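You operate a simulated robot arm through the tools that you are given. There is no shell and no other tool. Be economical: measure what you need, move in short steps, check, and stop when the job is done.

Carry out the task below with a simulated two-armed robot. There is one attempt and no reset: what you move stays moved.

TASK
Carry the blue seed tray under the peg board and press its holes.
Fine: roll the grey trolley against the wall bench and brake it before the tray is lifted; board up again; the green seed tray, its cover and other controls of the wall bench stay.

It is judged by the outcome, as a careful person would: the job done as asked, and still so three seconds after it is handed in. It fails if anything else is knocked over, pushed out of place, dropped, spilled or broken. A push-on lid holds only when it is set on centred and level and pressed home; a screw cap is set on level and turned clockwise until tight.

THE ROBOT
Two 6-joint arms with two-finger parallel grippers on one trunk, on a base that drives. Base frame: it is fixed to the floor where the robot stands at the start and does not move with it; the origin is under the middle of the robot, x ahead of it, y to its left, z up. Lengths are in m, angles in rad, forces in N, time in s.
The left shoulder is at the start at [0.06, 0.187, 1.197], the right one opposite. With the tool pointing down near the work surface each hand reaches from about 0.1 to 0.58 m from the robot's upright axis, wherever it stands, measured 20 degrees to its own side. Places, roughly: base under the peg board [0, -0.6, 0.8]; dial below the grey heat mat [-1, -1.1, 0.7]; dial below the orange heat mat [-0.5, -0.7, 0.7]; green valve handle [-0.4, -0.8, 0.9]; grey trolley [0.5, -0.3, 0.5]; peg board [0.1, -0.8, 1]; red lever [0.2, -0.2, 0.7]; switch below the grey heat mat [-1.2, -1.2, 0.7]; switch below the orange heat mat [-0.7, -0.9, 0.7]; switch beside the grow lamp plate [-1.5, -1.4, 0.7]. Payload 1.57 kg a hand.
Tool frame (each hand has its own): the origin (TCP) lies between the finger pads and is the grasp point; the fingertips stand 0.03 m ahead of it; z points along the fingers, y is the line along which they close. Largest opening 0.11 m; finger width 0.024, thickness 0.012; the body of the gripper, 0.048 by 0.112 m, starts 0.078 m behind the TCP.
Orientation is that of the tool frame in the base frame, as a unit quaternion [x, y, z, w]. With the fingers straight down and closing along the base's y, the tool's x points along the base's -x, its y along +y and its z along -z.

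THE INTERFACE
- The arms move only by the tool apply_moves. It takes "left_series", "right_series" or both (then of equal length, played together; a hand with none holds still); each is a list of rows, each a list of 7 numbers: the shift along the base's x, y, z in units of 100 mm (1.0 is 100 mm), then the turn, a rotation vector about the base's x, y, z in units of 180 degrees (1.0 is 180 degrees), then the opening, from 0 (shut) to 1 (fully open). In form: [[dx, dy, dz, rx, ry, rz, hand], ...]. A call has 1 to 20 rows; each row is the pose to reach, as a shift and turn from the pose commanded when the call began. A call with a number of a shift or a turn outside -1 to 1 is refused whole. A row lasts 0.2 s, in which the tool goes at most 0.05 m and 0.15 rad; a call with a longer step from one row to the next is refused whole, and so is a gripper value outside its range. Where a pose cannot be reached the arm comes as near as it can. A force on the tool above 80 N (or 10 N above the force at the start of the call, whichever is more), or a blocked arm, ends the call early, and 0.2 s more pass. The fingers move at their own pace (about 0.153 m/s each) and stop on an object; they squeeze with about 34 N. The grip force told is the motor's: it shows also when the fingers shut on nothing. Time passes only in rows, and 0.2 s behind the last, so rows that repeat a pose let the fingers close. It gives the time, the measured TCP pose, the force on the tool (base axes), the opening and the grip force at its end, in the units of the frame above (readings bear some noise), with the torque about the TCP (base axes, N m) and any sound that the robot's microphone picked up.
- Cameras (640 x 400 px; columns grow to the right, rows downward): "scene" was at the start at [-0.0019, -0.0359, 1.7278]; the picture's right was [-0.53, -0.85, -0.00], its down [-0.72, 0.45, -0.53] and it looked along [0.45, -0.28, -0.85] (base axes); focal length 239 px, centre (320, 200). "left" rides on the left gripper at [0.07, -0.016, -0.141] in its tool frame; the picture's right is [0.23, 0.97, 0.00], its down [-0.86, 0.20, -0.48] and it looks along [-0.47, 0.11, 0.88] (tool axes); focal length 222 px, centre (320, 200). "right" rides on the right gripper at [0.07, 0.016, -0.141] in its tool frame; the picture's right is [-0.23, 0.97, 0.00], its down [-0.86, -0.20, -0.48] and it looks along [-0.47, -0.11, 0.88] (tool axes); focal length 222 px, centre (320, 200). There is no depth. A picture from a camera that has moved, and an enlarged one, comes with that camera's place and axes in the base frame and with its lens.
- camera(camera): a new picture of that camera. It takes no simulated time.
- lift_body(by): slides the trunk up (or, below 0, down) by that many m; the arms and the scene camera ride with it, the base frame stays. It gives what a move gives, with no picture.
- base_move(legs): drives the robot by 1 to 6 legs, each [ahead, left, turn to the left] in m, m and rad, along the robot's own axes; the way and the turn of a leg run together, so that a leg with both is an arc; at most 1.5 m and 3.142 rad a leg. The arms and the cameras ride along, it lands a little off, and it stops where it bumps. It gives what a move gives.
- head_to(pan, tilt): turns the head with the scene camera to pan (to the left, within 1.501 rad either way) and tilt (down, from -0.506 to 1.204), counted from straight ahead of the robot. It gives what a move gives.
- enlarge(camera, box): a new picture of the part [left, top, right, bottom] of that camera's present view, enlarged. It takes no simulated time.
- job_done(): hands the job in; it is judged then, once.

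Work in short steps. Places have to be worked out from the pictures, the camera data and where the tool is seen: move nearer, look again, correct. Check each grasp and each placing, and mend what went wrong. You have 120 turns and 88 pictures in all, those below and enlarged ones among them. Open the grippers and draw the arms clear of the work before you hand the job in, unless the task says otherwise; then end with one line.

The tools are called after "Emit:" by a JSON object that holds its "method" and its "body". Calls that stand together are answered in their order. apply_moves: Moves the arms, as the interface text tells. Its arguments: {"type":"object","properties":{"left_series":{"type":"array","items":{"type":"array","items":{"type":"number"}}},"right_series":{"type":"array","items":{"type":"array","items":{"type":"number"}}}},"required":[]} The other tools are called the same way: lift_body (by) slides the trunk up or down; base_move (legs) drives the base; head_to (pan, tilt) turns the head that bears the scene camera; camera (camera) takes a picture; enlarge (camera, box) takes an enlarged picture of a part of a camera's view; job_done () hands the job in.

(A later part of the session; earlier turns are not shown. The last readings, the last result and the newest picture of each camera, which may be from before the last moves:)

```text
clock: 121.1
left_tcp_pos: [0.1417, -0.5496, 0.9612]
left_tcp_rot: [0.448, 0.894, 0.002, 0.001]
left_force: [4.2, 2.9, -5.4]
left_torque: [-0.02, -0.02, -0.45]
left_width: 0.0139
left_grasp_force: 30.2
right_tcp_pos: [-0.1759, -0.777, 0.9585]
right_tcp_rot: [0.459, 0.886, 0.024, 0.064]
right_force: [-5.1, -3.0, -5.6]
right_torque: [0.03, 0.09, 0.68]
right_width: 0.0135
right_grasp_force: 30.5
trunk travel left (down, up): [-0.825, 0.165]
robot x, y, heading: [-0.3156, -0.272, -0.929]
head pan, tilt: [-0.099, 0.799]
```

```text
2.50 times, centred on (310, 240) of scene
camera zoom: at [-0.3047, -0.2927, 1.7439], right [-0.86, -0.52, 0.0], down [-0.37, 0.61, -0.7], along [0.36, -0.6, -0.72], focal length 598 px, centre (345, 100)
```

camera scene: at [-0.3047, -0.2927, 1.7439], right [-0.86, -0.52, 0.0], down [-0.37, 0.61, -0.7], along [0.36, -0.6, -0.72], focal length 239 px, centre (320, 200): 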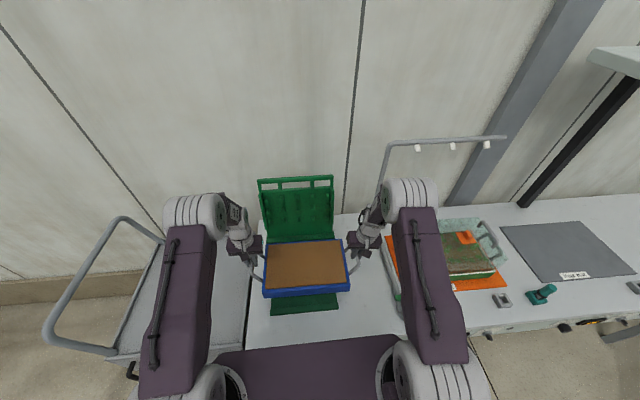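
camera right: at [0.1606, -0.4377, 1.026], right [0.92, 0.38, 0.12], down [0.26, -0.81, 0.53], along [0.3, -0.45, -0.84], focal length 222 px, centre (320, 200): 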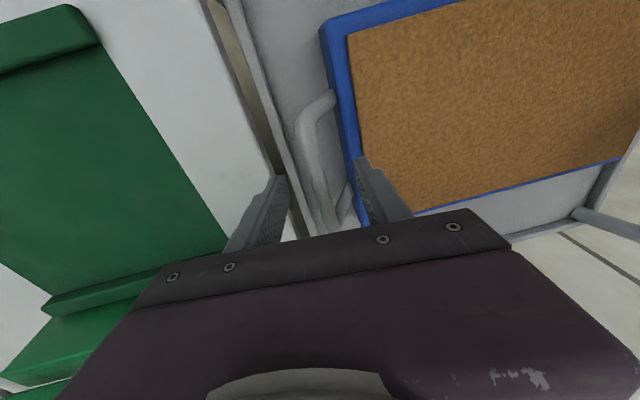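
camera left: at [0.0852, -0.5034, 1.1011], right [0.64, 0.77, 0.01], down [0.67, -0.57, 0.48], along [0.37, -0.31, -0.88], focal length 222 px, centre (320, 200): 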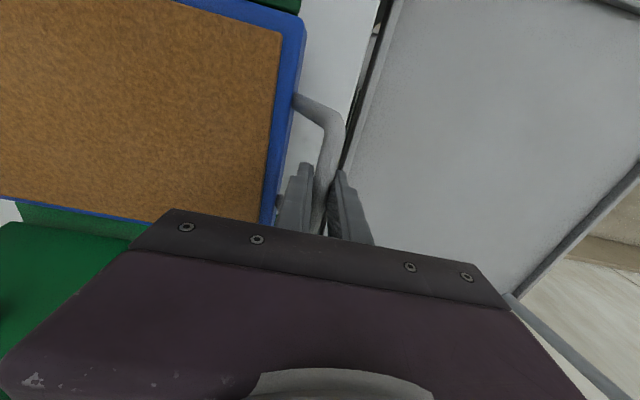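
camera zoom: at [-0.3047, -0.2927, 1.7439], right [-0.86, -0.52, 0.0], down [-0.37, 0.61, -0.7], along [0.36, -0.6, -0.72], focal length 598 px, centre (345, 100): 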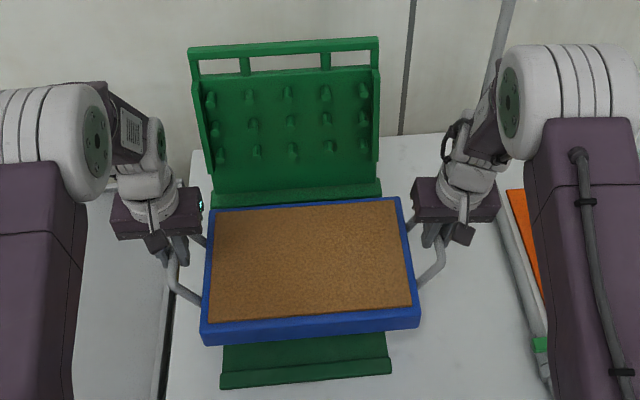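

The tray sits about 13 mm too far right and slightly too far back. I'll correct that and lower to just above the base.

Emit:
{"method": "apply_moves", "body": {"left_series": [[0.02, 0.08, 0, 0, 0, 0, 0], [0.044, 0.158, 0, 0, 0, 0, 0], [0.044, 0.158, -0.1, 0, 0, 0, 0], [0.044, 0.158, -0.2, 0, 0, 0, 0], [0.044, 0.158, -0.3, 0, 0, 0, 0], [0.044, 0.158, -0.4, 0, 0, 0, 0], [0.044, 0.158, -0.45, 0, 0, 0, 0]], "right_series": [[0.02, 0.08, 0, 0, 0, 0, 0], [0.044, 0.158, 0, 0, 0, 0, 0], [0.044, 0.158, -0.1, 0, 0, 0, 0], [0.044, 0.158, -0.2, 0, 0, 0, 0], [0.044, 0.158, -0.3, 0, 0, 0, 0], [0.044, 0.158, -0.4, 0, 0, 0, 0], [0.044, 0.158, -0.45, 0, 0, 0, 0]]}}

Emit:
{"method": "enlarge", "body": {"camera": "scene", "box": [230, 160, 390, 320]}}

```text
clock: 122.7
left_tcp_pos: [0.1451, -0.5333, 0.9146]
left_tcp_rot: [0.449, 0.894, 0.003, 0.002]
left_force: [-30.9, -22.4, -5.2]
left_torque: [0.25, 0.35, -0.43]
left_width: 0.0137
left_grasp_force: 30.2
right_tcp_pos: [-0.1722, -0.7628, 0.915]
right_tcp_rot: [0.458, 0.886, 0.026, 0.062]
right_force: [30.0, 21.7, -5.3]
right_torque: [-0.23, -0.33, 0.51]
right_width: 0.0139
right_grasp_force: 30.7
trunk travel left (down, up): [-0.825, 0.165]
robot x, y, heading: [-0.3118, -0.2711, -0.929]
head pan, tilt: [-0.099, 0.799]
```

```text
2.50 times, centred on (310, 240) of scene
camera zoom: at [-0.3065, -0.2943, 1.7439], right [-0.86, -0.52, 0.0], down [-0.37, 0.61, -0.7], along [0.36, -0.6, -0.72], focal length 598 px, centre (345, 100)
```

zoom: 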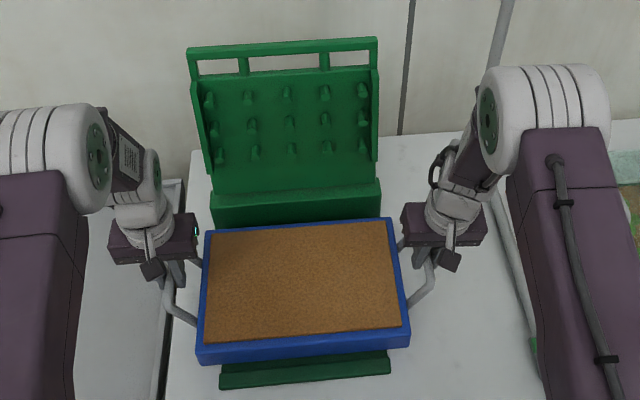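

Well aligned. I'll lower slowly until the weight comes off.

Emit:
{"method": "apply_moves", "body": {"left_series": [[-0.012, -0.009, -0.05, 0, 0, 0, 0], [-0.012, -0.009, -0.1, 0, 0, 0, 0], [-0.012, -0.009, -0.15, 0, 0, 0, 0], [-0.012, -0.009, -0.2, 0, 0, 0, 0]], "right_series": [[0.012, 0.009, -0.05, 0, 0, 0, 0], [0.012, 0.009, -0.1, 0, 0, 0, 0], [0.012, 0.009, -0.15, 0, 0, 0, 0], [0.012, 0.009, -0.2, 0, 0, 0, 0]]}}

```text
clock: 123.7
left_tcp_pos: [0.1438, -0.5335, 0.9002]
left_tcp_rot: [0.448, 0.894, 0.0, 0.007]
left_force: [-6.4, -11.2, 17.7]
left_torque: [0.04, 0.13, -0.46]
left_width: 0.0137
left_grasp_force: 30.0
right_tcp_pos: [-0.1715, -0.7625, 0.8996]
right_tcp_rot: [0.459, 0.886, 0.022, 0.068]
right_force: [12.6, 7.4, 26.7]
right_torque: [-0.08, -0.14, 0.73]
right_width: 0.014
right_grasp_force: 31.0
trunk travel left (down, up): [-0.825, 0.165]
robot x, y, heading: [-0.3106, -0.2771, -0.931]
head pan, tilt: [-0.099, 0.799]
```

Contact at z≈0.90. I'll ease up a touch and check the tray sits flat before releasing.

Emit:
{"method": "apply_moves", "body": {"left_series": [[0, 0, 0.03, 0, 0, 0, 0], [0, 0, 0.04, 0, 0, 0, 0]], "right_series": [[0, 0, 0.03, 0, 0, 0, 0], [0, 0, 0.04, 0, 0, 0, 0]]}}

Emit:
{"method": "enlarge", "body": {"camera": "scene", "box": [250, 220, 370, 320]}}

```text
clock: 124.3
left_tcp_pos: [0.1441, -0.5342, 0.8999]
left_tcp_rot: [0.448, 0.894, 0.002, 0.003]
left_force: [2.5, -3.4, 9.5]
left_torque: [-0.72, -0.52, -0.5]
left_width: 0.0138
left_grasp_force: 30.6
right_tcp_pos: [-0.1744, -0.7624, 0.8996]
right_tcp_rot: [0.459, 0.886, 0.023, 0.065]
right_force: [7.9, -3.4, 14.8]
right_torque: [-0.69, -0.53, 0.66]
right_width: 0.0137
right_grasp_force: 30.0
trunk travel left (down, up): [-0.825, 0.165]
robot x, y, heading: [-0.3143, -0.2739, -0.934]
head pan, tilt: [-0.099, 0.799]
```

```text
4.00 times, centred on (310, 270) of scene
camera zoom: at [-0.3075, -0.2911, 1.7438], right [-0.86, -0.52, 0.0], down [-0.37, 0.61, -0.7], along [0.36, -0.6, -0.72], focal length 957 px, centre (360, -80)
```

zoom: 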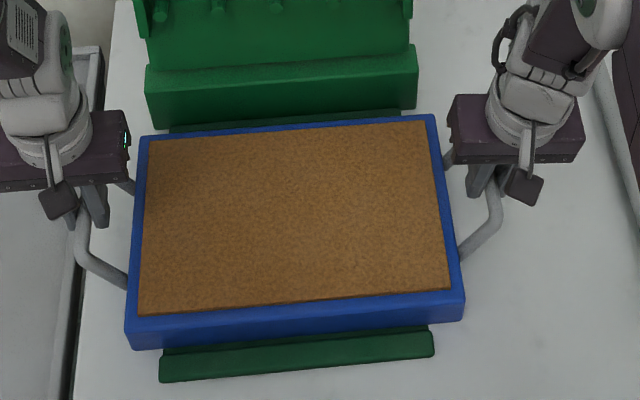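

The tray sits flat and centred between the front lip and back ridge. I'll release both handles and raise the hands.

Emit:
{"method": "apply_moves", "body": {"left_series": [[0, 0, 0.0, 0, 0, 0, 0.15], [0, 0, 0.0, 0, 0, 0, 0.4], [0, 0, 0.0, 0, 0, 0, 0.4], [0, 0, 0.3, 0, 0, 0, 0.4], [0, 0, 0.6, 0, 0, 0, 0.4], [0, 0, 0.9, 0, 0, 0, 0.4]], "right_series": [[0, 0, 0.0, 0, 0, 0, 0.15], [0, 0, 0.0, 0, 0, 0, 0.4], [0, 0, 0.0, 0, 0, 0, 0.4], [0, 0, 0.3, 0, 0, 0, 0.4], [0, 0, 0.5, 0, 0, 0, 0.4], [0, 0, 0.6, 0, 0, 0, 0.4]]}}

Emit:
{"method": "camera", "body": {"camera": "scene"}}

```text
clock: 125.7
left_tcp_pos: [0.1411, -0.5332, 0.99]
left_tcp_rot: [0.447, 0.895, 0.002, 0.002]
left_force: [-0.2, 1.0, 0.4]
left_torque: [-0.01, 0.02, 0.0]
left_width: 0.0442
left_grasp_force: 0.1
right_tcp_pos: [-0.1719, -0.7623, 0.9594]
right_tcp_rot: [0.459, 0.886, 0.024, 0.064]
right_force: [0.7, -0.7, 0.1]
right_torque: [-0.02, 0.01, 0.05]
right_width: 0.0438
right_grasp_force: 0.1
trunk travel left (down, up): [-0.825, 0.165]
robot x, y, heading: [-0.3109, -0.2694, -0.931]
head pan, tilt: [-0.099, 0.799]
```

```text
18 pictures are left
camera scene: at [-0.3083, -0.2928, 1.7439], right [-0.86, -0.52, 0.0], down [-0.37, 0.61, -0.7], along [0.36, -0.6, -0.72], focal length 239 px, centre (320, 200)
```

scene: 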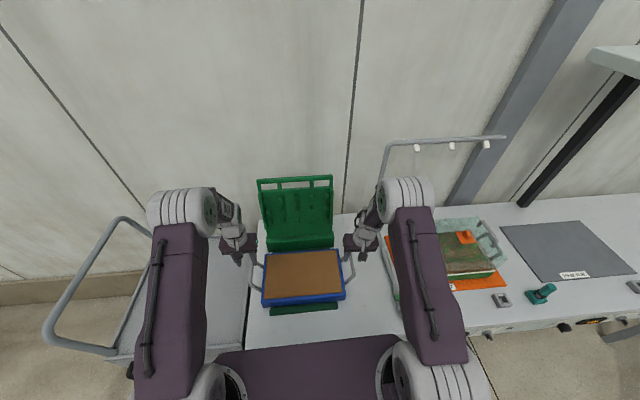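

Tray released and untouched. The peg board's top bar is at about lat -0.72, z 1.154, hinge about z 0.88. I'll grip the bar with the left hand pointing forward, fingers above and below, and swing it down. First I pull the right hand back, and raise the left while yawing it 90°.

Emit:
{"method": "apply_moves", "body": {"left_series": [[0, 0, 0.1, 0, 0, -0.045, 0.4], [0, 0, 0.2, 0, 0, -0.09, 0.4], [-0.05, 0.05, 0.3, 0, 0, -0.136, 0.4], [-0.1, 0.12, 0.4, 0, 0, -0.182, 0.4], [-0.15, 0.2, 0.5, 0, 0, -0.227, 0.4], [-0.2, 0.27, 0.6, 0, 0, -0.273, 0.4], [-0.25, 0.34, 0.7, 0, 0, -0.318, 0.4], [-0.3, 0.4, 0.8, 0, 0, -0.364, 0.4], [-0.36, 0.48, 0.9, 0, 0, -0.409, 0.4], [-0.36, 0.48, 1.0, 0, 0, -0.455, 0.4], [-0.36, 0.48, 1.0, 0, 0, -0.5, 0.4]], "right_series": [[-0.1, 0.13, 0, 0, 0, 0, 0.4], [-0.2, 0.26, 0, 0, 0, 0, 0.4], [-0.3, 0.39, 0, 0, 0, 0, 0.4], [-0.4, 0.53, 0, 0, 0, 0, 0.4], [-0.5, 0.66, 0, 0, 0, 0, 0.4], [-0.6, 0.8, 0, 0, 0, 0, 0.4], [-0.7, 0.93, 0, 0, 0, 0, 0.4], [-0.7, 0.93, 0, 0, 0, 0, 0.4], [-0.7, 0.93, 0, 0, 0, 0, 0.4], [-0.7, 0.93, 0, 0, 0, 0, 0.4], [-0.7, 0.93, 0, 0, 0, 0, 0.4]]}}

```text
clock: 128.1
left_tcp_pos: [0.1076, -0.4864, 1.0897]
left_tcp_rot: [0.949, 0.315, 0.001, 0.004]
left_force: [-0.4, 0.1, 0.0]
left_torque: [0.0, -0.02, 0.0]
left_width: 0.044
left_grasp_force: 0.1
right_tcp_pos: [-0.2426, -0.669, 0.9583]
right_tcp_rot: [0.46, 0.885, 0.024, 0.064]
right_force: [-0.1, 0.8, 0.0]
right_torque: [-0.01, 0.03, 0.02]
right_width: 0.0442
right_grasp_force: 0.0
trunk travel left (down, up): [-0.825, 0.165]
robot x, y, heading: [-0.3139, -0.2733, -0.929]
head pan, tilt: [-0.099, 0.799]
```

Yaw done cleanly. Now I'll pitch the left hand forward to horizontal while extending.

Emit:
{"method": "apply_moves", "body": {"left_series": [[0, -0.1, 0.05, -0.036, -0.027, 0, 0.4], [0, -0.2, 0.1, -0.073, -0.055, 0, 0.4], [0, -0.3, 0.15, -0.109, -0.082, 0, 0.4], [0, -0.4, 0.2, -0.145, -0.109, 0, 0.4], [0, -0.5, 0.25, -0.182, -0.136, 0, 0.4], [0, -0.6, 0.3, -0.218, -0.164, 0, 0.4], [0, -0.7, 0.35, -0.255, -0.191, 0, 0.4], [0, -0.8, 0.4, -0.291, -0.218, 0, 0.4], [0, -0.9, 0.45, -0.327, -0.245, 0, 0.4], [0, -0.95, 0.5, -0.364, -0.273, 0, 0.4], [0, -1.0, 0.55, -0.4, -0.3, 0, 0.4]]}}

Emit:
{"method": "camera", "body": {"camera": "left"}}

Emit:
{"method": "enlarge", "body": {"camera": "scene", "box": [200, 140, 400, 320]}}

```text
clock: 130.5
left_tcp_pos: [0.114, -0.5804, 1.3613]
left_tcp_rot: [0.7, 0.229, 0.212, 0.643]
left_force: [0.1, 0.2, 0.5]
left_torque: [0.0, -0.03, -0.01]
left_width: 0.0441
left_grasp_force: 0.1
left hand out of reach, approached as far as the arm can: row 7, 8, 9, 10, 11
right_tcp_pos: [-0.2426, -0.6678, 0.9594]
right_tcp_rot: [0.459, 0.886, 0.025, 0.064]
right_force: [-0.2, 0.6, -0.6]
right_torque: [-0.02, -0.02, 0.01]
right_width: 0.0439
right_grasp_force: 0.0
trunk travel left (down, up): [-0.825, 0.165]
robot x, y, heading: [-0.3131, -0.2716, -0.927]
head pan, tilt: [-0.099, 0.799]
```

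```text
17 pictures are left
camera left: at [0.0856, -0.424, 1.3565], right [0.23, 0.07, 0.97], down [-0.96, -0.14, 0.24], along [0.15, -0.99, 0.04], focal length 222 px, centre (320, 200)
```

left: 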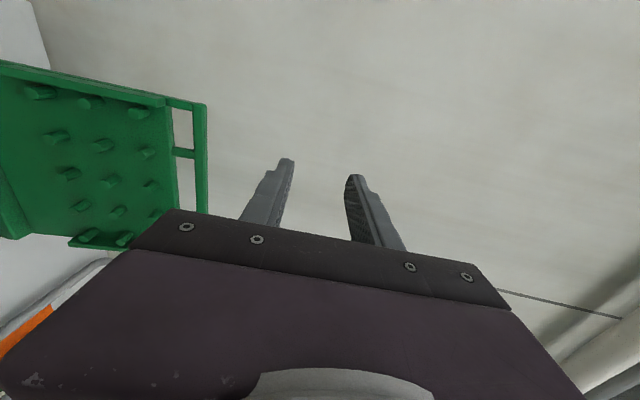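

```text
2.22 times, centred on (300, 230) of scene
camera zoom: at [-0.3094, -0.2912, 1.7439], right [-0.86, -0.52, 0.0], down [-0.37, 0.61, -0.7], along [0.36, -0.6, -0.72], focal length 532 px, centre (364, 133)
```

zoom: 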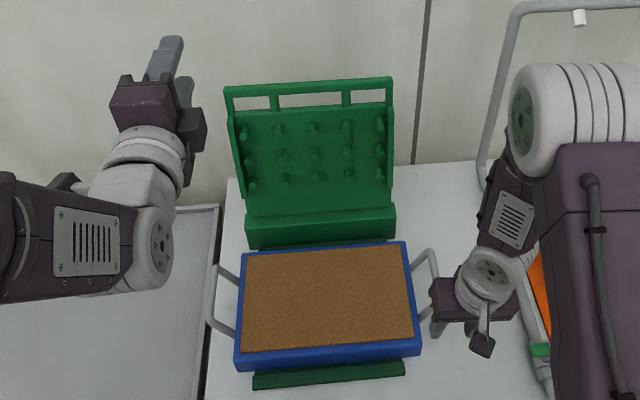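

The hand is horizontal but was driven up to z 1.36 by its reach. I'll sync with a tiny base move and then try moving it forward and down in front of the bar's left window.

Emit:
{"method": "base_move", "body": {"legs": [[0.01, 0, 0]]}}

Emit:
{"method": "apply_moves", "body": {"left_series": [[0.03, -0.15, -0.1, 0, 0, 0, 0.4], [0.06, -0.4, -0.25, 0, 0, 0, 0.4], [0.1, -0.7, -0.4, 0, 0, 0, 0.4], [0.12, -1.0, -0.5, 0, 0, 0, 0.4], [0.12, -1.0, -0.75, 0, 0, 0, 0.4], [0.12, -1.0, -1.0, 0, 0, 0, 0.4]]}}

```text
clock: 131.2
left_tcp_pos: [0.1189, -0.5862, 1.3605]
left_tcp_rot: [0.699, 0.229, 0.212, 0.643]
left_force: [0.0, 0.8, 0.1]
left_torque: [0.03, -0.03, -0.01]
left_width: 0.0441
left_grasp_force: 0.0
right_tcp_pos: [-0.2375, -0.6751, 0.9602]
right_tcp_rot: [0.459, 0.886, 0.024, 0.066]
right_force: [-0.4, 0.4, -0.3]
right_torque: [0.0, -0.03, 0.01]
right_width: 0.0442
right_grasp_force: 0.1
trunk travel left (down, up): [-0.825, 0.165]
robot x, y, heading: [-0.3099, -0.2831, -0.924]
head pan, tilt: [-0.099, 0.799]
```

```text
clock: 132.7
left_tcp_pos: [0.1441, -0.7152, 1.304]
left_tcp_rot: [0.705, 0.23, 0.208, 0.638]
left_force: [0.2, -0.3, -0.3]
left_torque: [0.03, -0.01, 0.02]
left_width: 0.0441
left_grasp_force: 0.2
left hand out of reach, approached as far as the arm can: row 1, 2, 3, 4, 5, 6
right_tcp_pos: [-0.237, -0.6764, 0.9578]
right_tcp_rot: [0.459, 0.886, 0.025, 0.063]
right_force: [-0.7, 0.3, -0.8]
right_torque: [0.0, 0.0, 0.01]
right_width: 0.0442
right_grasp_force: 0.0
trunk travel left (down, up): [-0.825, 0.165]
robot x, y, heading: [-0.312, -0.2769, -0.93]
head pan, tilt: [-0.099, 0.799]
```

A horizontal hand needs to be higher relative to the shoulder, so I'll lower the trunk by about 0.14 m. First I pull the right hand back off the bench so it stays clear.

Emit:
{"method": "apply_moves", "body": {"right_series": [[-0.2, 0.27, 0, 0, 0, 0, 0.4], [-0.4, 0.54, 0, 0, 0, 0, 0.4], [-0.6, 0.8, 0, 0, 0, 0, 0.4], [-0.75, 1.0, 0, 0, 0, 0, 0.4], [-0.8, 1.0, 0, 0, 0, 0, 0.4]]}}

Emit:
{"method": "camera", "body": {"camera": "left"}}

```text
clock: 133.8
left_tcp_pos: [0.1455, -0.7151, 1.3049]
left_tcp_rot: [0.704, 0.23, 0.209, 0.639]
left_force: [0.2, 0.5, 0.0]
left_torque: [-0.02, 0.02, 0.01]
left_width: 0.044
left_grasp_force: 0.0
right_tcp_pos: [-0.2978, -0.607, 0.9379]
right_tcp_rot: [0.46, 0.885, 0.024, 0.064]
right_force: [0.4, 0.0, 0.4]
right_torque: [0.0, 0.01, -0.01]
right_width: 0.0439
right_grasp_force: 0.1
right hand out of reach, approached as far as the arm can: row 3, 4, 5
trunk travel left (down, up): [-0.825, 0.165]
robot x, y, heading: [-0.3076, -0.28, -0.929]
head pan, tilt: [-0.099, 0.799]
```

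```text
15 pictures are left
camera left: at [0.1157, -0.5578, 1.302], right [0.24, 0.06, 0.97], down [-0.96, -0.14, 0.24], along [0.15, -0.99, 0.02], focal length 222 px, centre (320, 200)
```

left: 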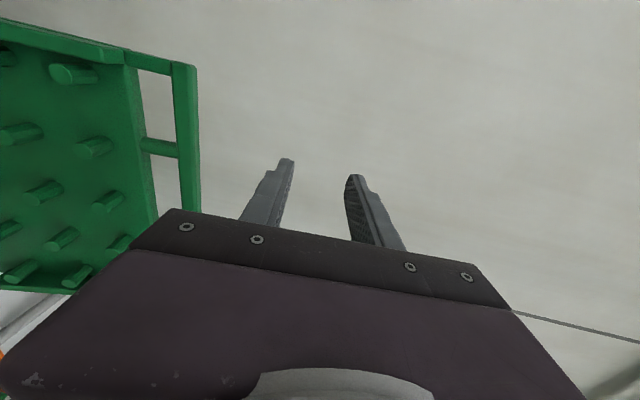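

The view is good: bar at z≈1.165, left window centred about along -0.296. I'll back the base 0.04 and lower the trunk 0.12 (right fingertips stay above the bench).

Emit:
{"method": "base_move", "body": {"legs": [[-0.04, 0, 0]]}}

Emit:
{"method": "lift_body", "body": {"by": -0.12}}

```text
clock: 134.7
left_tcp_pos: [0.127, -0.6883, 1.3003]
left_tcp_rot: [0.707, 0.23, 0.208, 0.636]
left_force: [0.4, -1.0, 0.0]
left_torque: [-0.04, -0.01, -0.02]
left_width: 0.0442
left_grasp_force: 0.1
right_tcp_pos: [-0.3174, -0.5799, 0.9366]
right_tcp_rot: [0.459, 0.886, 0.027, 0.061]
right_force: [1.1, -1.0, 0.0]
right_torque: [0.06, 0.03, 0.05]
right_width: 0.0439
right_grasp_force: 0.1
trunk travel left (down, up): [-0.825, 0.165]
robot x, y, heading: [-0.3289, -0.2512, -0.932]
head pan, tilt: [-0.099, 0.799]
```

```text
clock: 136.0
left_tcp_pos: [0.1216, -0.6807, 1.1965]
left_tcp_rot: [0.705, 0.23, 0.208, 0.638]
left_force: [0.2, -0.8, 0.1]
left_torque: [0.0, -0.04, 0.03]
left_width: 0.044
left_grasp_force: 0.1
right_tcp_pos: [-0.3219, -0.5756, 0.8326]
right_tcp_rot: [0.46, 0.885, 0.022, 0.067]
right_force: [0.4, -2.1, 18.7]
right_torque: [-0.47, 0.39, 0.06]
right_width: 0.0437
right_grasp_force: 0.0
trunk travel left (down, up): [-0.717, 0.273]
robot x, y, heading: [-0.3319, -0.2537, -0.935]
head pan, tilt: [-0.099, 0.799]
stopped: the force on the tool passed its limit (the readings are from after the stop); the commanded pose is now the measured one
```

The right hand touched something. I'll raise the trunk 20 mm and look with the right camera.

Emit:
{"method": "lift_body", "body": {"by": 0.02}}

Emit:
{"method": "camera", "body": {"camera": "right"}}

```text
clock: 136.6
left_tcp_pos: [0.1205, -0.6828, 1.2147]
left_tcp_rot: [0.705, 0.23, 0.21, 0.638]
left_force: [0.8, -0.8, -0.2]
left_torque: [-0.02, 0.01, -0.01]
left_width: 0.0439
left_grasp_force: 0.0
right_tcp_pos: [-0.3222, -0.5765, 0.8517]
right_tcp_rot: [0.46, 0.885, 0.025, 0.065]
right_force: [-0.3, 0.4, 0.4]
right_torque: [0.0, 0.0, 0.0]
right_width: 0.0441
right_grasp_force: 0.0
trunk travel left (down, up): [-0.737, 0.253]
robot x, y, heading: [-0.3309, -0.2478, -0.927]
head pan, tilt: [-0.099, 0.799]
```

```text
14 pictures are left
camera right: at [-0.3667, -0.5073, 0.9871], right [0.92, 0.37, 0.12], down [0.26, -0.81, 0.53], along [0.3, -0.46, -0.84], focal length 222 px, centre (320, 200)
```

right: 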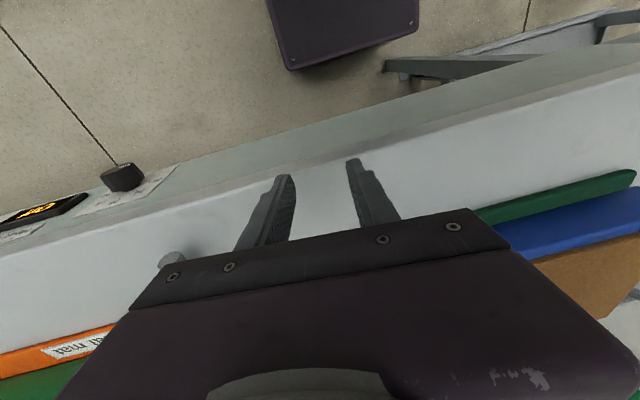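

The right fingers are merely over the bench's front edge, harmless. The left arm can now go forward and slightly down to just in front of the bar.

Emit:
{"method": "apply_moves", "body": {"left_series": [[0.15, -0.1, -0.1, 0, 0, 0, 0.41], [0.3, -0.2, -0.25, 0, 0, 0, 0.41], [0.415, -0.268, -0.4, 0, 0, 0, 0.41], [0.415, -0.268, -0.52, 0, 0, 0, 0.41], [0.415, -0.268, -0.52, 0, 0, 0, 0.41]]}}

Emit:
{"method": "camera", "body": {"camera": "left"}}

```text
clock: 137.8
left_tcp_pos: [0.1639, -0.7135, 1.1675]
left_tcp_rot: [0.707, 0.23, 0.209, 0.636]
left_force: [0.7, 0.3, 0.4]
left_torque: [-0.02, 0.01, -0.02]
left_width: 0.0451
left_grasp_force: 0.0
left hand out of reach, approached as far as the arm can: row 4, 5
right_tcp_pos: [-0.3214, -0.5769, 0.8517]
right_tcp_rot: [0.459, 0.886, 0.024, 0.064]
right_force: [0.2, -0.6, 0.4]
right_torque: [0.04, 0.02, 0.01]
right_width: 0.044
right_grasp_force: 0.0
trunk travel left (down, up): [-0.737, 0.253]
robot x, y, heading: [-0.3331, -0.2501, -0.929]
head pan, tilt: [-0.099, 0.799]
```

```text
13 pictures are left
camera left: at [0.1358, -0.557, 1.165], right [0.24, 0.05, 0.97], down [-0.96, -0.14, 0.25], along [0.15, -0.99, 0.02], focal length 222 px, centre (320, 200)
```

left: 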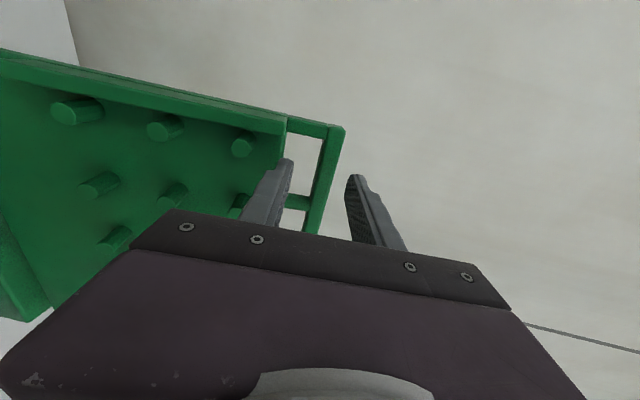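

Aligned: bar centre z≈1.169 and window just below. I'll narrow the opening to 37 mm, raise 4 mm, and advance 47 mm to straddle the bar.

Emit:
{"method": "apply_moves", "body": {"left_series": [[0, 0, 0.04, 0, 0, 0, 0.34], [0, 0, 0.04, 0, 0, 0, 0.34], [0.07, -0.094, 0.04, 0, 0, 0, 0.34], [0.14, -0.188, 0.04, 0, 0, 0, 0.34], [0.21, -0.28, 0.04, 0, 0, 0, 0.34], [0.28, -0.376, 0.04, 0, 0, 0, 0.34]]}}

Emit:
{"method": "camera", "body": {"camera": "left"}}

```text
clock: 139.2
left_tcp_pos: [0.1941, -0.7518, 1.1717]
left_tcp_rot: [0.705, 0.23, 0.21, 0.637]
left_force: [0.8, 0.7, -0.4]
left_torque: [0.01, -0.01, 0.03]
left_width: 0.0375
left_grasp_force: 0.1
right_tcp_pos: [-0.3221, -0.5765, 0.852]
right_tcp_rot: [0.46, 0.885, 0.024, 0.065]
right_force: [0.1, 0.1, 0.8]
right_torque: [-0.01, 0.03, 0.0]
right_width: 0.0438
right_grasp_force: 0.1
trunk travel left (down, up): [-0.737, 0.253]
robot x, y, heading: [-0.333, -0.2479, -0.925]
head pan, tilt: [-0.099, 0.799]
```

```text
12 pictures are left
camera left: at [0.1656, -0.5948, 1.1692], right [0.24, 0.05, 0.97], down [-0.96, -0.14, 0.25], along [0.15, -0.99, 0.02], focal length 222 px, centre (320, 200)
```

left: 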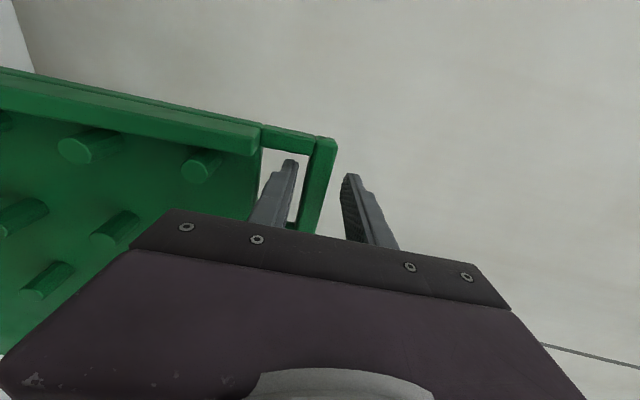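

The bar is caged. Rigid gripping would end with the hand under the board. Instead I'll keep the bar loosely caged and pitch the hand down to about 55° around it, so the upper finger hooks behind the bar and the lower finger can carry it going down.

Emit:
{"method": "apply_moves", "body": {"left_series": [[0, 0, 0, 0.026, 0.019, 0, 0.36], [0, 0, 0.02, 0.052, 0.039, 0, 0.36], [0, 0, 0.03, 0.077, 0.058, 0, 0.36], [0, 0, 0.04, 0.103, 0.078, 0, 0.36], [0, 0, 0.05, 0.129, 0.097, 0, 0.36]]}}

Emit:
{"method": "camera", "body": {"camera": "left"}}

```text
clock: 140.4
left_tcp_pos: [0.184, -0.7335, 1.1649]
left_tcp_rot: [0.832, 0.275, 0.15, 0.458]
left_force: [1.7, -2.3, 15.3]
left_torque: [-0.21, -0.24, 0.02]
left_width: 0.0263
left_grasp_force: 0.1
left hand out of reach, approached as far as the arm can: row 5
right_tcp_pos: [-0.3212, -0.5753, 0.8539]
right_tcp_rot: [0.46, 0.885, 0.023, 0.066]
right_force: [-0.2, -0.5, 0.7]
right_torque: [0.02, 0.01, 0.0]
right_width: 0.0441
right_grasp_force: 0.1
trunk travel left (down, up): [-0.737, 0.253]
robot x, y, heading: [-0.3315, -0.2507, -0.932]
head pan, tilt: [-0.099, 0.799]
```

```text
11 pictures are left
camera left: at [0.1641, -0.5882, 1.2264], right [0.49, -0.28, 0.82], down [-0.86, -0.27, 0.43], along [0.1, -0.92, -0.38], focal length 222 px, centre (320, 200)
```

left: 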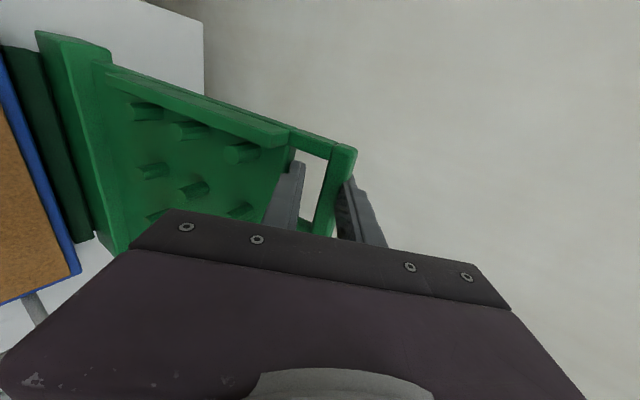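

The hand is hooked at 57° pitch. I'll pull the bar gently toward me along its arc, about 0.1 m.

Emit:
{"method": "apply_moves", "body": {"left_series": [[-0.06, 0.08, 0, 0, 0, 0, 0.4], [-0.15, 0.2, 0.01, 0, 0, 0, 0.4], [-0.24, 0.32, 0, 0, 0, 0, 0.4], [-0.33, 0.44, -0.02, 0, 0, 0, 0.4], [-0.42, 0.56, -0.05, 0, 0, 0, 0.4], [-0.51, 0.68, -0.08, 0, 0, 0, 0.4], [-0.6, 0.8, -0.12, 0, 0, 0, 0.4]]}}

Emit:
{"method": "enlarge", "body": {"camera": "scene", "box": [200, 140, 400, 320]}}

```text
clock: 142.0
left_tcp_pos: [0.1216, -0.649, 1.1543]
left_tcp_rot: [0.838, 0.276, 0.145, 0.448]
left_force: [-6.7, 10.0, 38.7]
left_torque: [0.04, -0.09, 0.02]
left_width: 0.0215
left_grasp_force: 0.0
right_tcp_pos: [-0.325, -0.572, 0.8532]
right_tcp_rot: [0.46, 0.885, 0.023, 0.069]
right_force: [-0.3, 0.4, 0.0]
right_torque: [0.0, 0.02, -0.01]
right_width: 0.0441
right_grasp_force: 0.2
trunk travel left (down, up): [-0.737, 0.253]
robot x, y, heading: [-0.3276, -0.2508, -0.926]
head pan, tilt: [-0.099, 0.799]
```

```text
2.22 times, centred on (300, 230) of scene
camera zoom: at [-0.3344, -0.2603, 1.6561], right [-0.86, -0.52, 0.0], down [-0.37, 0.61, -0.7], along [0.36, -0.6, -0.71], focal length 532 px, centre (364, 133)
```

zoom: 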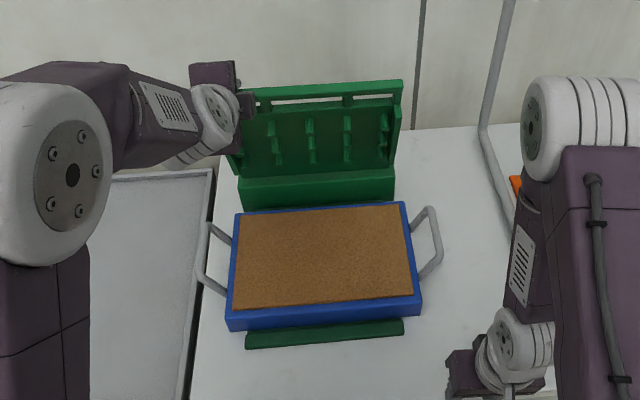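

The board follows past vertical. The upward force shows I'm slightly inside its arc, so I'll bias up 6 mm and continue the arc to about 50°.

Emit:
{"method": "apply_moves", "body": {"left_series": [[0, 0, 0.06, 0, 0, 0, 0.4], [-0.1, 0.14, -0.01, 0, 0, 0, 0.4], [-0.21, 0.28, -0.1, 0, 0, 0, 0.4], [-0.31, 0.41, -0.19, 0, 0, 0, 0.4], [-0.407, 0.543, -0.29, 0, 0, 0, 0.4], [-0.5, 0.663, -0.41, 0, 0, 0, 0.4], [-0.586, 0.782, -0.53, 0, 0, 0, 0.4], [-0.67, 0.89, -0.67, 0, 0, 0, 0.4], [-0.745, 0.994, -0.81, 0, 0, 0, 0.4]]}}

Emit:
{"method": "enlarge", "body": {"camera": "scene", "box": [200, 140, 400, 320]}}

```text
clock: 144.0
left_tcp_pos: [0.0452, -0.5473, 1.0678]
left_tcp_rot: [0.841, 0.277, 0.142, 0.443]
left_force: [-12.2, 23.2, 14.6]
left_torque: [0.96, 0.33, 0.3]
left_width: 0.0472
left_grasp_force: 1.7
right_tcp_pos: [-0.324, -0.5721, 0.8533]
right_tcp_rot: [0.46, 0.885, 0.023, 0.067]
right_force: [-0.2, 0.6, -0.1]
right_torque: [-0.02, 0.04, -0.02]
right_width: 0.044
right_grasp_force: 0.1
trunk travel left (down, up): [-0.737, 0.253]
robot x, y, heading: [-0.3294, -0.2482, -0.928]
head pan, tilt: [-0.099, 0.799]
```

```text
2.22 times, centred on (300, 230) of scene
camera zoom: at [-0.3311, -0.2611, 1.6558], right [-0.86, -0.52, 0.0], down [-0.37, 0.61, -0.7], along [0.36, -0.6, -0.71], focal length 532 px, centre (364, 133)
```

zoom: 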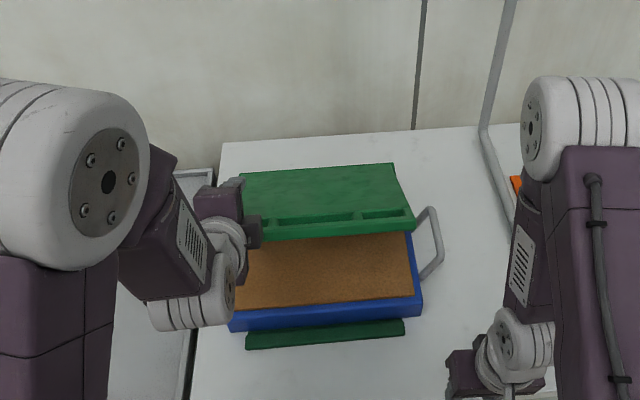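

Excellent, controlled at about 50°. I'll continue to about 68°, nudging 3 mm outward and reducing the hand's pitch to stay in reach.

Emit:
{"method": "apply_moves", "body": {"left_series": [[-0.06, 0.09, -0.1, 0.015, 0.011, 0, 0.42], [-0.13, 0.172, -0.22, 0.03, 0.022, 0, 0.42], [-0.18, 0.24, -0.35, 0.045, 0.034, 0, 0.42], [-0.225, 0.3, -0.49, 0.06, 0.045, 0, 0.42], [-0.265, 0.355, -0.62, 0.075, 0.056, 0, 0.42], [-0.3, 0.4, -0.76, 0.089, 0.067, 0, 0.42]]}}

Emit:
{"method": "enlarge", "body": {"camera": "scene", "box": [200, 140, 400, 320]}}

```text
clock: 145.4
left_tcp_pos: [0.021, -0.5137, 0.9899]
left_tcp_rot: [0.905, 0.3, 0.091, 0.288]
left_force: [0.1, -0.3, -0.3]
left_torque: [0.01, -0.02, 0.02]
left_width: 0.0462
left_grasp_force: 0.0
right_tcp_pos: [-0.3221, -0.5762, 0.8513]
right_tcp_rot: [0.46, 0.885, 0.025, 0.065]
right_force: [0.2, 0.3, -0.8]
right_torque: [-0.05, 0.01, -0.03]
right_width: 0.044
right_grasp_force: 0.1
trunk travel left (down, up): [-0.737, 0.253]
robot x, y, heading: [-0.33, -0.2497, -0.926]
head pan, tilt: [-0.099, 0.799]
```

```text
2.22 times, centred on (300, 230) of scene
camera zoom: at [-0.3255, -0.2698, 1.6559], right [-0.86, -0.52, 0.0], down [-0.37, 0.61, -0.7], along [0.36, -0.6, -0.72], focal length 532 px, centre (364, 133)
```

zoom: 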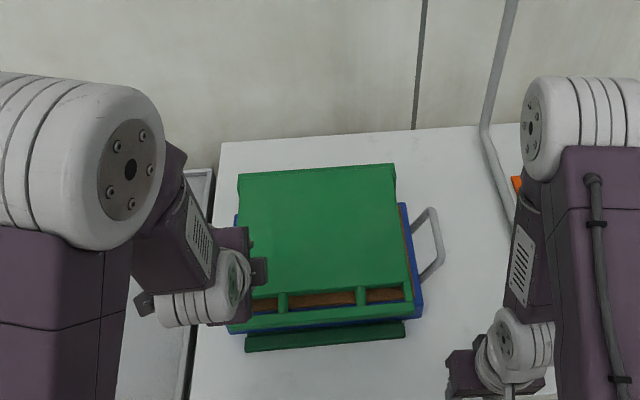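

The board has come to rest on the tray, which is still in place. I'll raise and straighten the left hand, close its fingers, and move over the middle of the board to press it home.

Emit:
{"method": "apply_moves", "body": {"left_series": [[0, 0, 0.2, 0, 0, 0, 0.3], [0, 0, 0.5, 0, 0, 0, 0.1], [-0.1, -0.2, 0.6, 0.031, 0.023, 0, 0], [-0.2, -0.4, 0.6, 0.062, 0.046, 0, 0], [-0.3, -0.6, 0.6, 0.093, 0.07, 0, 0], [-0.4, -0.8, 0.6, 0.124, 0.093, 0, 0], [-0.52, -1.0, 0.6, 0.155, 0.116, 0, 0]]}}

Emit:
{"method": "apply_moves", "body": {"left_series": [[0, 0, -0.3, 0, 0, 0, 0], [0, 0, -0.6, 0, 0, 0, 0], [0, 0, -0.8, 0, 0, 0, 0], [0, 0, -0.9, 0, 0, 0, 0]]}}

Emit:
{"method": "camera", "body": {"camera": "scene"}}

```text
clock: 147.0
left_tcp_pos: [-0.0754, -0.5271, 0.9973]
left_tcp_rot: [0.936, 0.31, 0.027, 0.163]
left_force: [-0.7, 0.4, 1.0]
left_torque: [0.05, -0.05, 0.04]
left_width: 0.0
left_grasp_force: 21.4
left hand out of reach, approached as far as the arm can: row 3, 4, 5, 6, 7
right_tcp_pos: [-0.3239, -0.5761, 0.8513]
right_tcp_rot: [0.46, 0.885, 0.025, 0.066]
right_force: [-0.5, 0.3, 0.6]
right_torque: [-0.02, -0.02, 0.02]
right_width: 0.0439
right_grasp_force: 0.0
trunk travel left (down, up): [-0.737, 0.253]
robot x, y, heading: [-0.3322, -0.2483, -0.931]
head pan, tilt: [-0.099, 0.799]
```

```text
clock: 148.0
left_tcp_pos: [-0.0746, -0.524, 0.9212]
left_tcp_rot: [0.933, 0.311, 0.028, 0.181]
left_force: [-1.9, 35.0, 80.2]
left_torque: [0.89, -1.29, -0.13]
left_width: 0.0
left_grasp_force: 21.7
right_tcp_pos: [-0.3254, -0.5684, 0.8558]
right_tcp_rot: [0.46, 0.885, 0.021, 0.07]
right_force: [0.6, -0.3, -0.1]
right_torque: [0.0, -0.01, 0.01]
right_width: 0.044
right_grasp_force: 0.2
trunk travel left (down, up): [-0.737, 0.253]
robot x, y, heading: [-0.3294, -0.2445, -0.927]
head pan, tilt: [-0.099, 0.799]
stopped in row 4 (left hand): the force on the tool passed its limit (the readings are from after the stop); the commanded pose is now the measured one
```

```text
7 pictures are left
camera scene: at [-0.3338, -0.2549, 1.6573], right [-0.86, -0.52, 0.0], down [-0.37, 0.61, -0.7], along [0.36, -0.6, -0.71], focal length 239 px, centre (320, 200)
```

scene: 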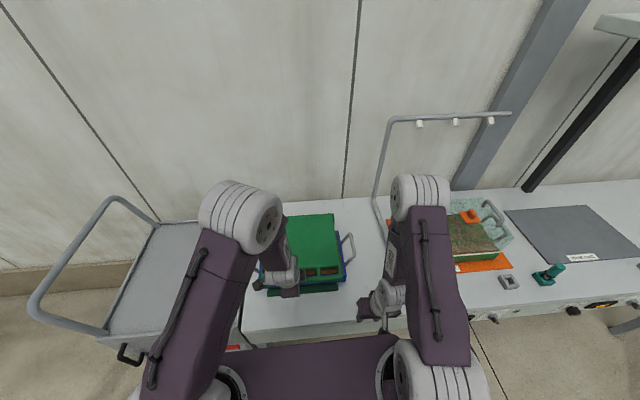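

Pressed to 80 N on the bar with its top at z≈0.893, board level. I'll hold a firm press for a moment.

Emit:
{"method": "apply_moves", "body": {"left_series": [[0, 0, 0.01, 0, 0, 0, 0], [0, 0, 0.0, 0, 0, 0, 0], [0, 0, -0.01, 0, 0, 0, 0], [0, 0, -0.01, 0, 0, 0, 0], [0, 0, -0.01, 0, 0, 0, 0], [0, 0, -0.01, 0, 0, 0, 0]]}}

Emit:
{"method": "enlarge", "body": {"camera": "scene", "box": [230, 190, 390, 320]}}

```text
clock: 148.8
left_tcp_pos: [-0.0753, -0.5224, 0.9212]
left_tcp_rot: [0.933, 0.311, 0.028, 0.181]
left_force: [-8.3, 34.6, 75.9]
left_torque: [0.8, -1.04, 0.12]
left_width: 0.0001
left_grasp_force: 21.4
right_tcp_pos: [-0.3251, -0.5681, 0.8558]
right_tcp_rot: [0.459, 0.886, 0.021, 0.069]
right_force: [-0.1, -0.1, 0.4]
right_torque: [0.01, 0.01, -0.02]
right_width: 0.0441
right_grasp_force: 0.0
trunk travel left (down, up): [-0.737, 0.253]
robot x, y, heading: [-0.3298, -0.2465, -0.926]
head pan, tilt: [-0.099, 0.799]
stopped in row 3 (left hand): the force on the tool passed its limit (the readings are from after the stop); the commanded pose is now the measured one
```

```text
3.08 times, centred on (310, 255) of scene
camera zoom: at [-0.3352, -0.2537, 1.6561], right [-0.86, -0.52, 0.0], down [-0.37, 0.61, -0.71], along [0.37, -0.6, -0.71], focal length 736 px, centre (351, 31)
```

zoom: 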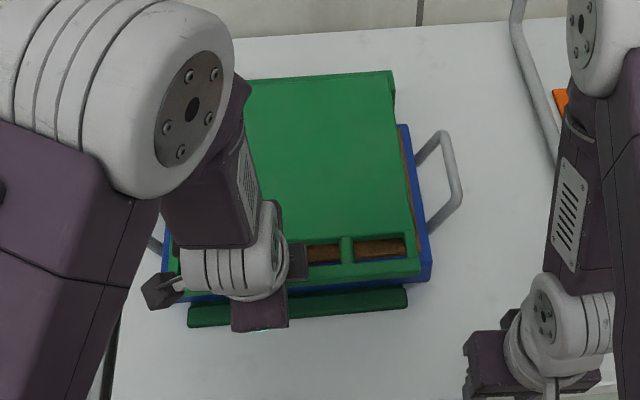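

The board is bottomed on the tray under 80 N, so the holes are pressed. Now to raise it: I'll lift the hand, raise the trunk back, and straighten the hand above the bar's middle window.

Emit:
{"method": "apply_moves", "body": {"left_series": [[0, 0, 0.1, 0, 0, 0, 0], [0, 0, 0.3, 0, 0, 0, 0.2], [0, 0, 0.5, 0, 0, 0, 0.34]]}}

Emit:
{"method": "lift_body", "body": {"by": 0.09}}

Emit:
{"method": "apply_moves", "body": {"left_series": [[0, 0, -0.1, 0.03, 0.022, 0, 0.34], [0, 0, -0.2, 0.06, 0.045, 0, 0.34], [0, 0, -0.3, 0.095, 0.071, 0, 0.34], [0, 0, -0.5, 0.095, 0.071, 0, 0.34]]}}

```text
clock: 149.6
left_tcp_pos: [-0.068, -0.532, 0.9664]
left_tcp_rot: [0.934, 0.31, 0.026, 0.178]
left_force: [0.4, 0.0, 0.3]
left_torque: [0.04, 0.0, 0.01]
left_width: 0.0373
left_grasp_force: 0.0
right_tcp_pos: [-0.3213, -0.575, 0.8519]
right_tcp_rot: [0.46, 0.885, 0.025, 0.065]
right_force: [-0.3, 0.7, 0.3]
right_torque: [0.0, -0.01, -0.02]
right_width: 0.0442
right_grasp_force: 0.0
trunk travel left (down, up): [-0.737, 0.253]
robot x, y, heading: [-0.3324, -0.2475, -0.924]
head pan, tilt: [-0.099, 0.799]
```

```text
clock: 150.8
left_tcp_pos: [-0.0675, -0.5328, 1.0565]
left_tcp_rot: [0.934, 0.311, 0.026, 0.176]
left_force: [0.5, 0.3, 0.0]
left_torque: [0.0, 0.04, 0.01]
left_width: 0.0376
left_grasp_force: 0.2
right_tcp_pos: [-0.3217, -0.5761, 0.9408]
right_tcp_rot: [0.46, 0.885, 0.024, 0.065]
right_force: [-1.3, -0.5, -0.5]
right_torque: [-0.02, 0.01, -0.03]
right_width: 0.0443
right_grasp_force: 0.1
trunk travel left (down, up): [-0.827, 0.163]
robot x, y, heading: [-0.3286, -0.2502, -0.926]
head pan, tilt: [-0.099, 0.799]
```

```text
clock: 151.8
left_tcp_pos: [-0.0643, -0.5336, 1.0058]
left_tcp_rot: [0.946, 0.323, -0.031, -0.002]
left_force: [0.3, 0.1, 0.0]
left_torque: [0.0, 0.03, -0.01]
left_width: 0.0376
left_grasp_force: 0.0
left hand out of reach, approached as far as the arm can: row 1, 2, 3
right_tcp_pos: [-0.3204, -0.5762, 0.9417]
right_tcp_rot: [0.46, 0.885, 0.025, 0.063]
right_force: [-0.1, 0.1, -0.4]
right_torque: [0.0, 0.02, -0.03]
right_width: 0.0442
right_grasp_force: 0.0
trunk travel left (down, up): [-0.827, 0.163]
robot x, y, heading: [-0.3291, -0.2518, -0.925]
head pan, tilt: [-0.099, 0.799]
```

The hand is vertical now, at about the bar. I'll check the window alignment with the left camera.

Emit:
{"method": "camera", "body": {"camera": "left"}}

```text
5 pictures are left
camera left: at [-0.0107, -0.4755, 1.1432], right [0.77, -0.63, -0.04], down [-0.53, -0.67, 0.52], along [-0.36, -0.39, -0.85], focal length 222 px, centre (320, 200)
```

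left: 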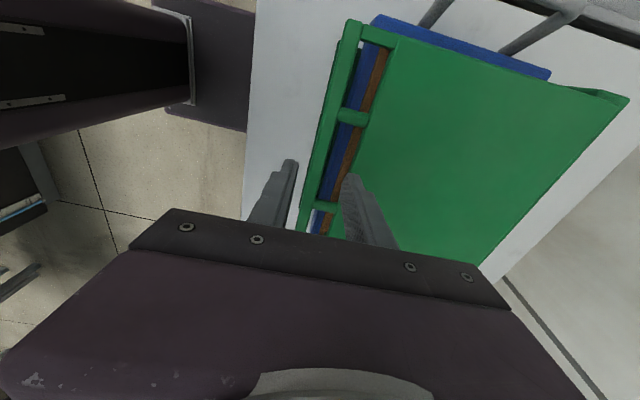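

The bar is centred between the fingers and the far finger lines up with the middle window. I'll shift 10 mm along and descend.

Emit:
{"method": "apply_moves", "body": {"left_series": [[-0.1, -0.04, -0.2, 0, 0, 0, 0.34], [-0.1, -0.04, -0.5, 0, 0, 0, 0.34], [-0.1, -0.04, -0.8, 0, 0, 0, 0.34]]}}

Emit:
{"method": "apply_moves", "body": {"left_series": [[0, 0, -0.1, 0, 0, 0, 0.34], [0, 0, -0.2, 0, 0, 0, 0.34], [0, 0, -0.3, 0, 0, 0, 0.34], [0, 0, -0.36, 0, 0, 0, 0.34]]}}

```text
clock: 152.6
left_tcp_pos: [-0.0796, -0.5376, 0.9291]
left_tcp_rot: [0.947, 0.321, -0.032, 0.001]
left_force: [-0.1, -0.2, -0.4]
left_torque: [-0.01, -0.01, 0.0]
left_width: 0.0372
left_grasp_force: 0.0
right_tcp_pos: [-0.3211, -0.5762, 0.9422]
right_tcp_rot: [0.46, 0.885, 0.024, 0.064]
right_force: [-0.1, 0.7, 0.0]
right_torque: [0.01, -0.01, -0.01]
right_width: 0.044
right_grasp_force: 0.0
trunk travel left (down, up): [-0.827, 0.163]
robot x, y, heading: [-0.3313, -0.2479, -0.926]
head pan, tilt: [-0.099, 0.799]
```

```text
clock: 153.6
left_tcp_pos: [-0.0776, -0.5362, 0.893]
left_tcp_rot: [0.946, 0.321, -0.033, 0.0]
left_force: [0.5, 0.8, 0.1]
left_torque: [-0.04, -0.02, -0.03]
left_width: 0.0374
left_grasp_force: 0.0
right_tcp_pos: [-0.3205, -0.5762, 0.9428]
right_tcp_rot: [0.46, 0.885, 0.024, 0.065]
right_force: [0.0, -0.2, -0.1]
right_torque: [-0.06, 0.0, 0.0]
right_width: 0.0441
right_grasp_force: 0.1
trunk travel left (down, up): [-0.827, 0.163]
robot x, y, heading: [-0.3315, -0.2516, -0.926]
head pan, tilt: [-0.099, 0.799]
```

No contact, so the fingers straddle the bar. I'll close on it.

Emit:
{"method": "apply_moves", "body": {"left_series": [[0, 0, -0.04, 0, 0, 0, 0.34], [0, 0, -0.04, 0, 0, 0, 0], [0, 0, -0.04, 0, 0, 0, 0], [0, 0, -0.04, 0, 0, 0, 0]]}}

```text
clock: 154.6
left_tcp_pos: [-0.0744, -0.5404, 0.8888]
left_tcp_rot: [0.947, 0.321, -0.032, 0.002]
left_force: [16.5, -18.5, 15.2]
left_torque: [-0.08, 0.06, -0.83]
left_width: 0.0159
left_grasp_force: 31.7
right_tcp_pos: [-0.319, -0.5784, 0.9411]
right_tcp_rot: [0.461, 0.885, 0.025, 0.063]
right_force: [1.1, 0.2, 0.7]
right_torque: [0.01, 0.0, 0.02]
right_width: 0.0438
right_grasp_force: 0.1
trunk travel left (down, up): [-0.827, 0.163]
robot x, y, heading: [-0.3325, -0.2479, -0.924]
head pan, tilt: [-0.099, 0.799]
```

Gripped (16 mm). I'll lift along the arc, first to about 69°.

Emit:
{"method": "apply_moves", "body": {"left_series": [[0, 0, 0.1, 0, 0, 0, 0], [0.005, -0.007, 0.22, 0, 0, 0, 0], [0.015, -0.02, 0.33, 0, 0, 0, 0], [0.027, -0.036, 0.444, 0, 0, 0, 0], [0.05, -0.065, 0.6, 0, 0, 0, 0], [0.07, -0.09, 0.73, 0, 0, 0, 0], [0.087, -0.116, 0.845, 0, 0, 0, 0], [0.118, -0.158, 0.99, 0, 0, 0, 0]]}}

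```text
clock: 156.4
left_tcp_pos: [-0.0636, -0.5543, 0.9837]
left_tcp_rot: [0.947, 0.321, -0.032, -0.002]
left_force: [8.8, -8.6, -8.4]
left_torque: [-0.28, 0.54, -0.75]
left_width: 0.016
left_grasp_force: 31.4
right_tcp_pos: [-0.3192, -0.5778, 0.9415]
right_tcp_rot: [0.46, 0.885, 0.025, 0.063]
right_force: [-0.3, 0.5, -0.7]
right_torque: [0.02, -0.01, 0.01]
right_width: 0.0442
right_grasp_force: 0.1
trunk travel left (down, up): [-0.827, 0.163]
robot x, y, heading: [-0.3313, -0.2492, -0.925]
head pan, tilt: [-0.099, 0.799]
```

Lifting well. I'll continue to about 46°, beginning to pitch the hand forward.

Emit:
{"method": "apply_moves", "body": {"left_series": [[0.038, -0.05, 0.142, 0, 0, 0, 0], [0.076, -0.1, 0.284, -0.005, -0.004, 0, 0], [0.12, -0.162, 0.42, -0.012, -0.009, 0, 0], [0.168, -0.224, 0.552, -0.02, -0.015, 0, 0], [0.22, -0.3, 0.68, -0.028, -0.021, 0, 0], [0.278, -0.37, 0.802, -0.036, -0.027, 0, 0], [0.33, -0.44, 0.9, -0.042, -0.031, 0, 0], [0.38, -0.507, 0.996, -0.045, -0.034, 0, 0]]}}

```text
clock: 158.2
left_tcp_pos: [-0.0292, -0.6022, 1.0859]
left_tcp_rot: [0.944, 0.318, -0.003, 0.084]
left_force: [-6.5, 2.3, 1.7]
left_torque: [-0.05, 0.49, -0.79]
left_width: 0.016
left_grasp_force: 31.8
right_tcp_pos: [-0.3227, -0.5741, 0.9429]
right_tcp_rot: [0.46, 0.885, 0.024, 0.066]
right_force: [0.8, -0.6, -0.9]
right_torque: [0.0, 0.02, -0.01]
right_width: 0.0439
right_grasp_force: 0.1
trunk travel left (down, up): [-0.827, 0.163]
robot x, y, heading: [-0.3299, -0.2465, -0.928]
head pan, tilt: [-0.099, 0.799]
```

Still gripped, low forces. I'll continue to about 19° from vertical, pitching the hand to about 35°.

Emit:
{"method": "apply_moves", "body": {"left_series": [[0.068, -0.09, 0.11, -0.014, -0.01, 0, 0], [0.136, -0.18, 0.211, -0.028, -0.021, 0, 0], [0.22, -0.3, 0.32, -0.042, -0.031, 0, 0], [0.31, -0.414, 0.427, -0.056, -0.042, 0, 0], [0.4, -0.54, 0.52, -0.07, -0.052, 0, 0], [0.5, -0.665, 0.604, -0.084, -0.063, 0, 0], [0.6, -0.8, 0.68, -0.098, -0.073, 0, 0], [0.7, -0.932, 0.743, -0.111, -0.083, 0, 0]]}}

Emit:
{"method": "enlarge", "body": {"camera": "scene", "box": [200, 120, 420, 300]}}

```text
clock: 160.0
left_tcp_pos: [0.0429, -0.6968, 1.1586]
left_tcp_rot: [0.908, 0.298, 0.065, 0.288]
left_force: [-5.0, -1.9, -0.3]
left_torque: [0.05, 0.26, -1.06]
left_width: 0.0157
left_grasp_force: 31.1
right_tcp_pos: [-0.3223, -0.5766, 0.9434]
right_tcp_rot: [0.459, 0.886, 0.024, 0.066]
right_force: [-0.3, -1.0, -0.2]
right_torque: [-0.01, 0.0, 0.01]
right_width: 0.0437
right_grasp_force: 0.1
trunk travel left (down, up): [-0.827, 0.163]
robot x, y, heading: [-0.336, -0.2457, -0.927]
head pan, tilt: [-0.099, 0.799]
```

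```text
2.22 times, centred on (310, 210) of scene
camera zoom: at [-0.3272, -0.2701, 1.7458], right [-0.86, -0.52, 0.0], down [-0.37, 0.61, -0.7], along [0.36, -0.6, -0.72], focal length 532 px, centre (342, 178)
```

zoom: 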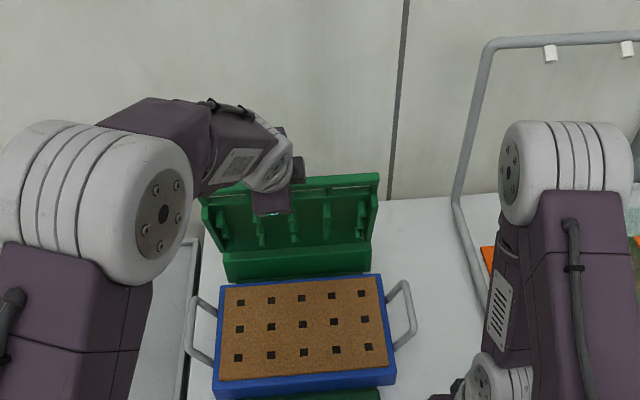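

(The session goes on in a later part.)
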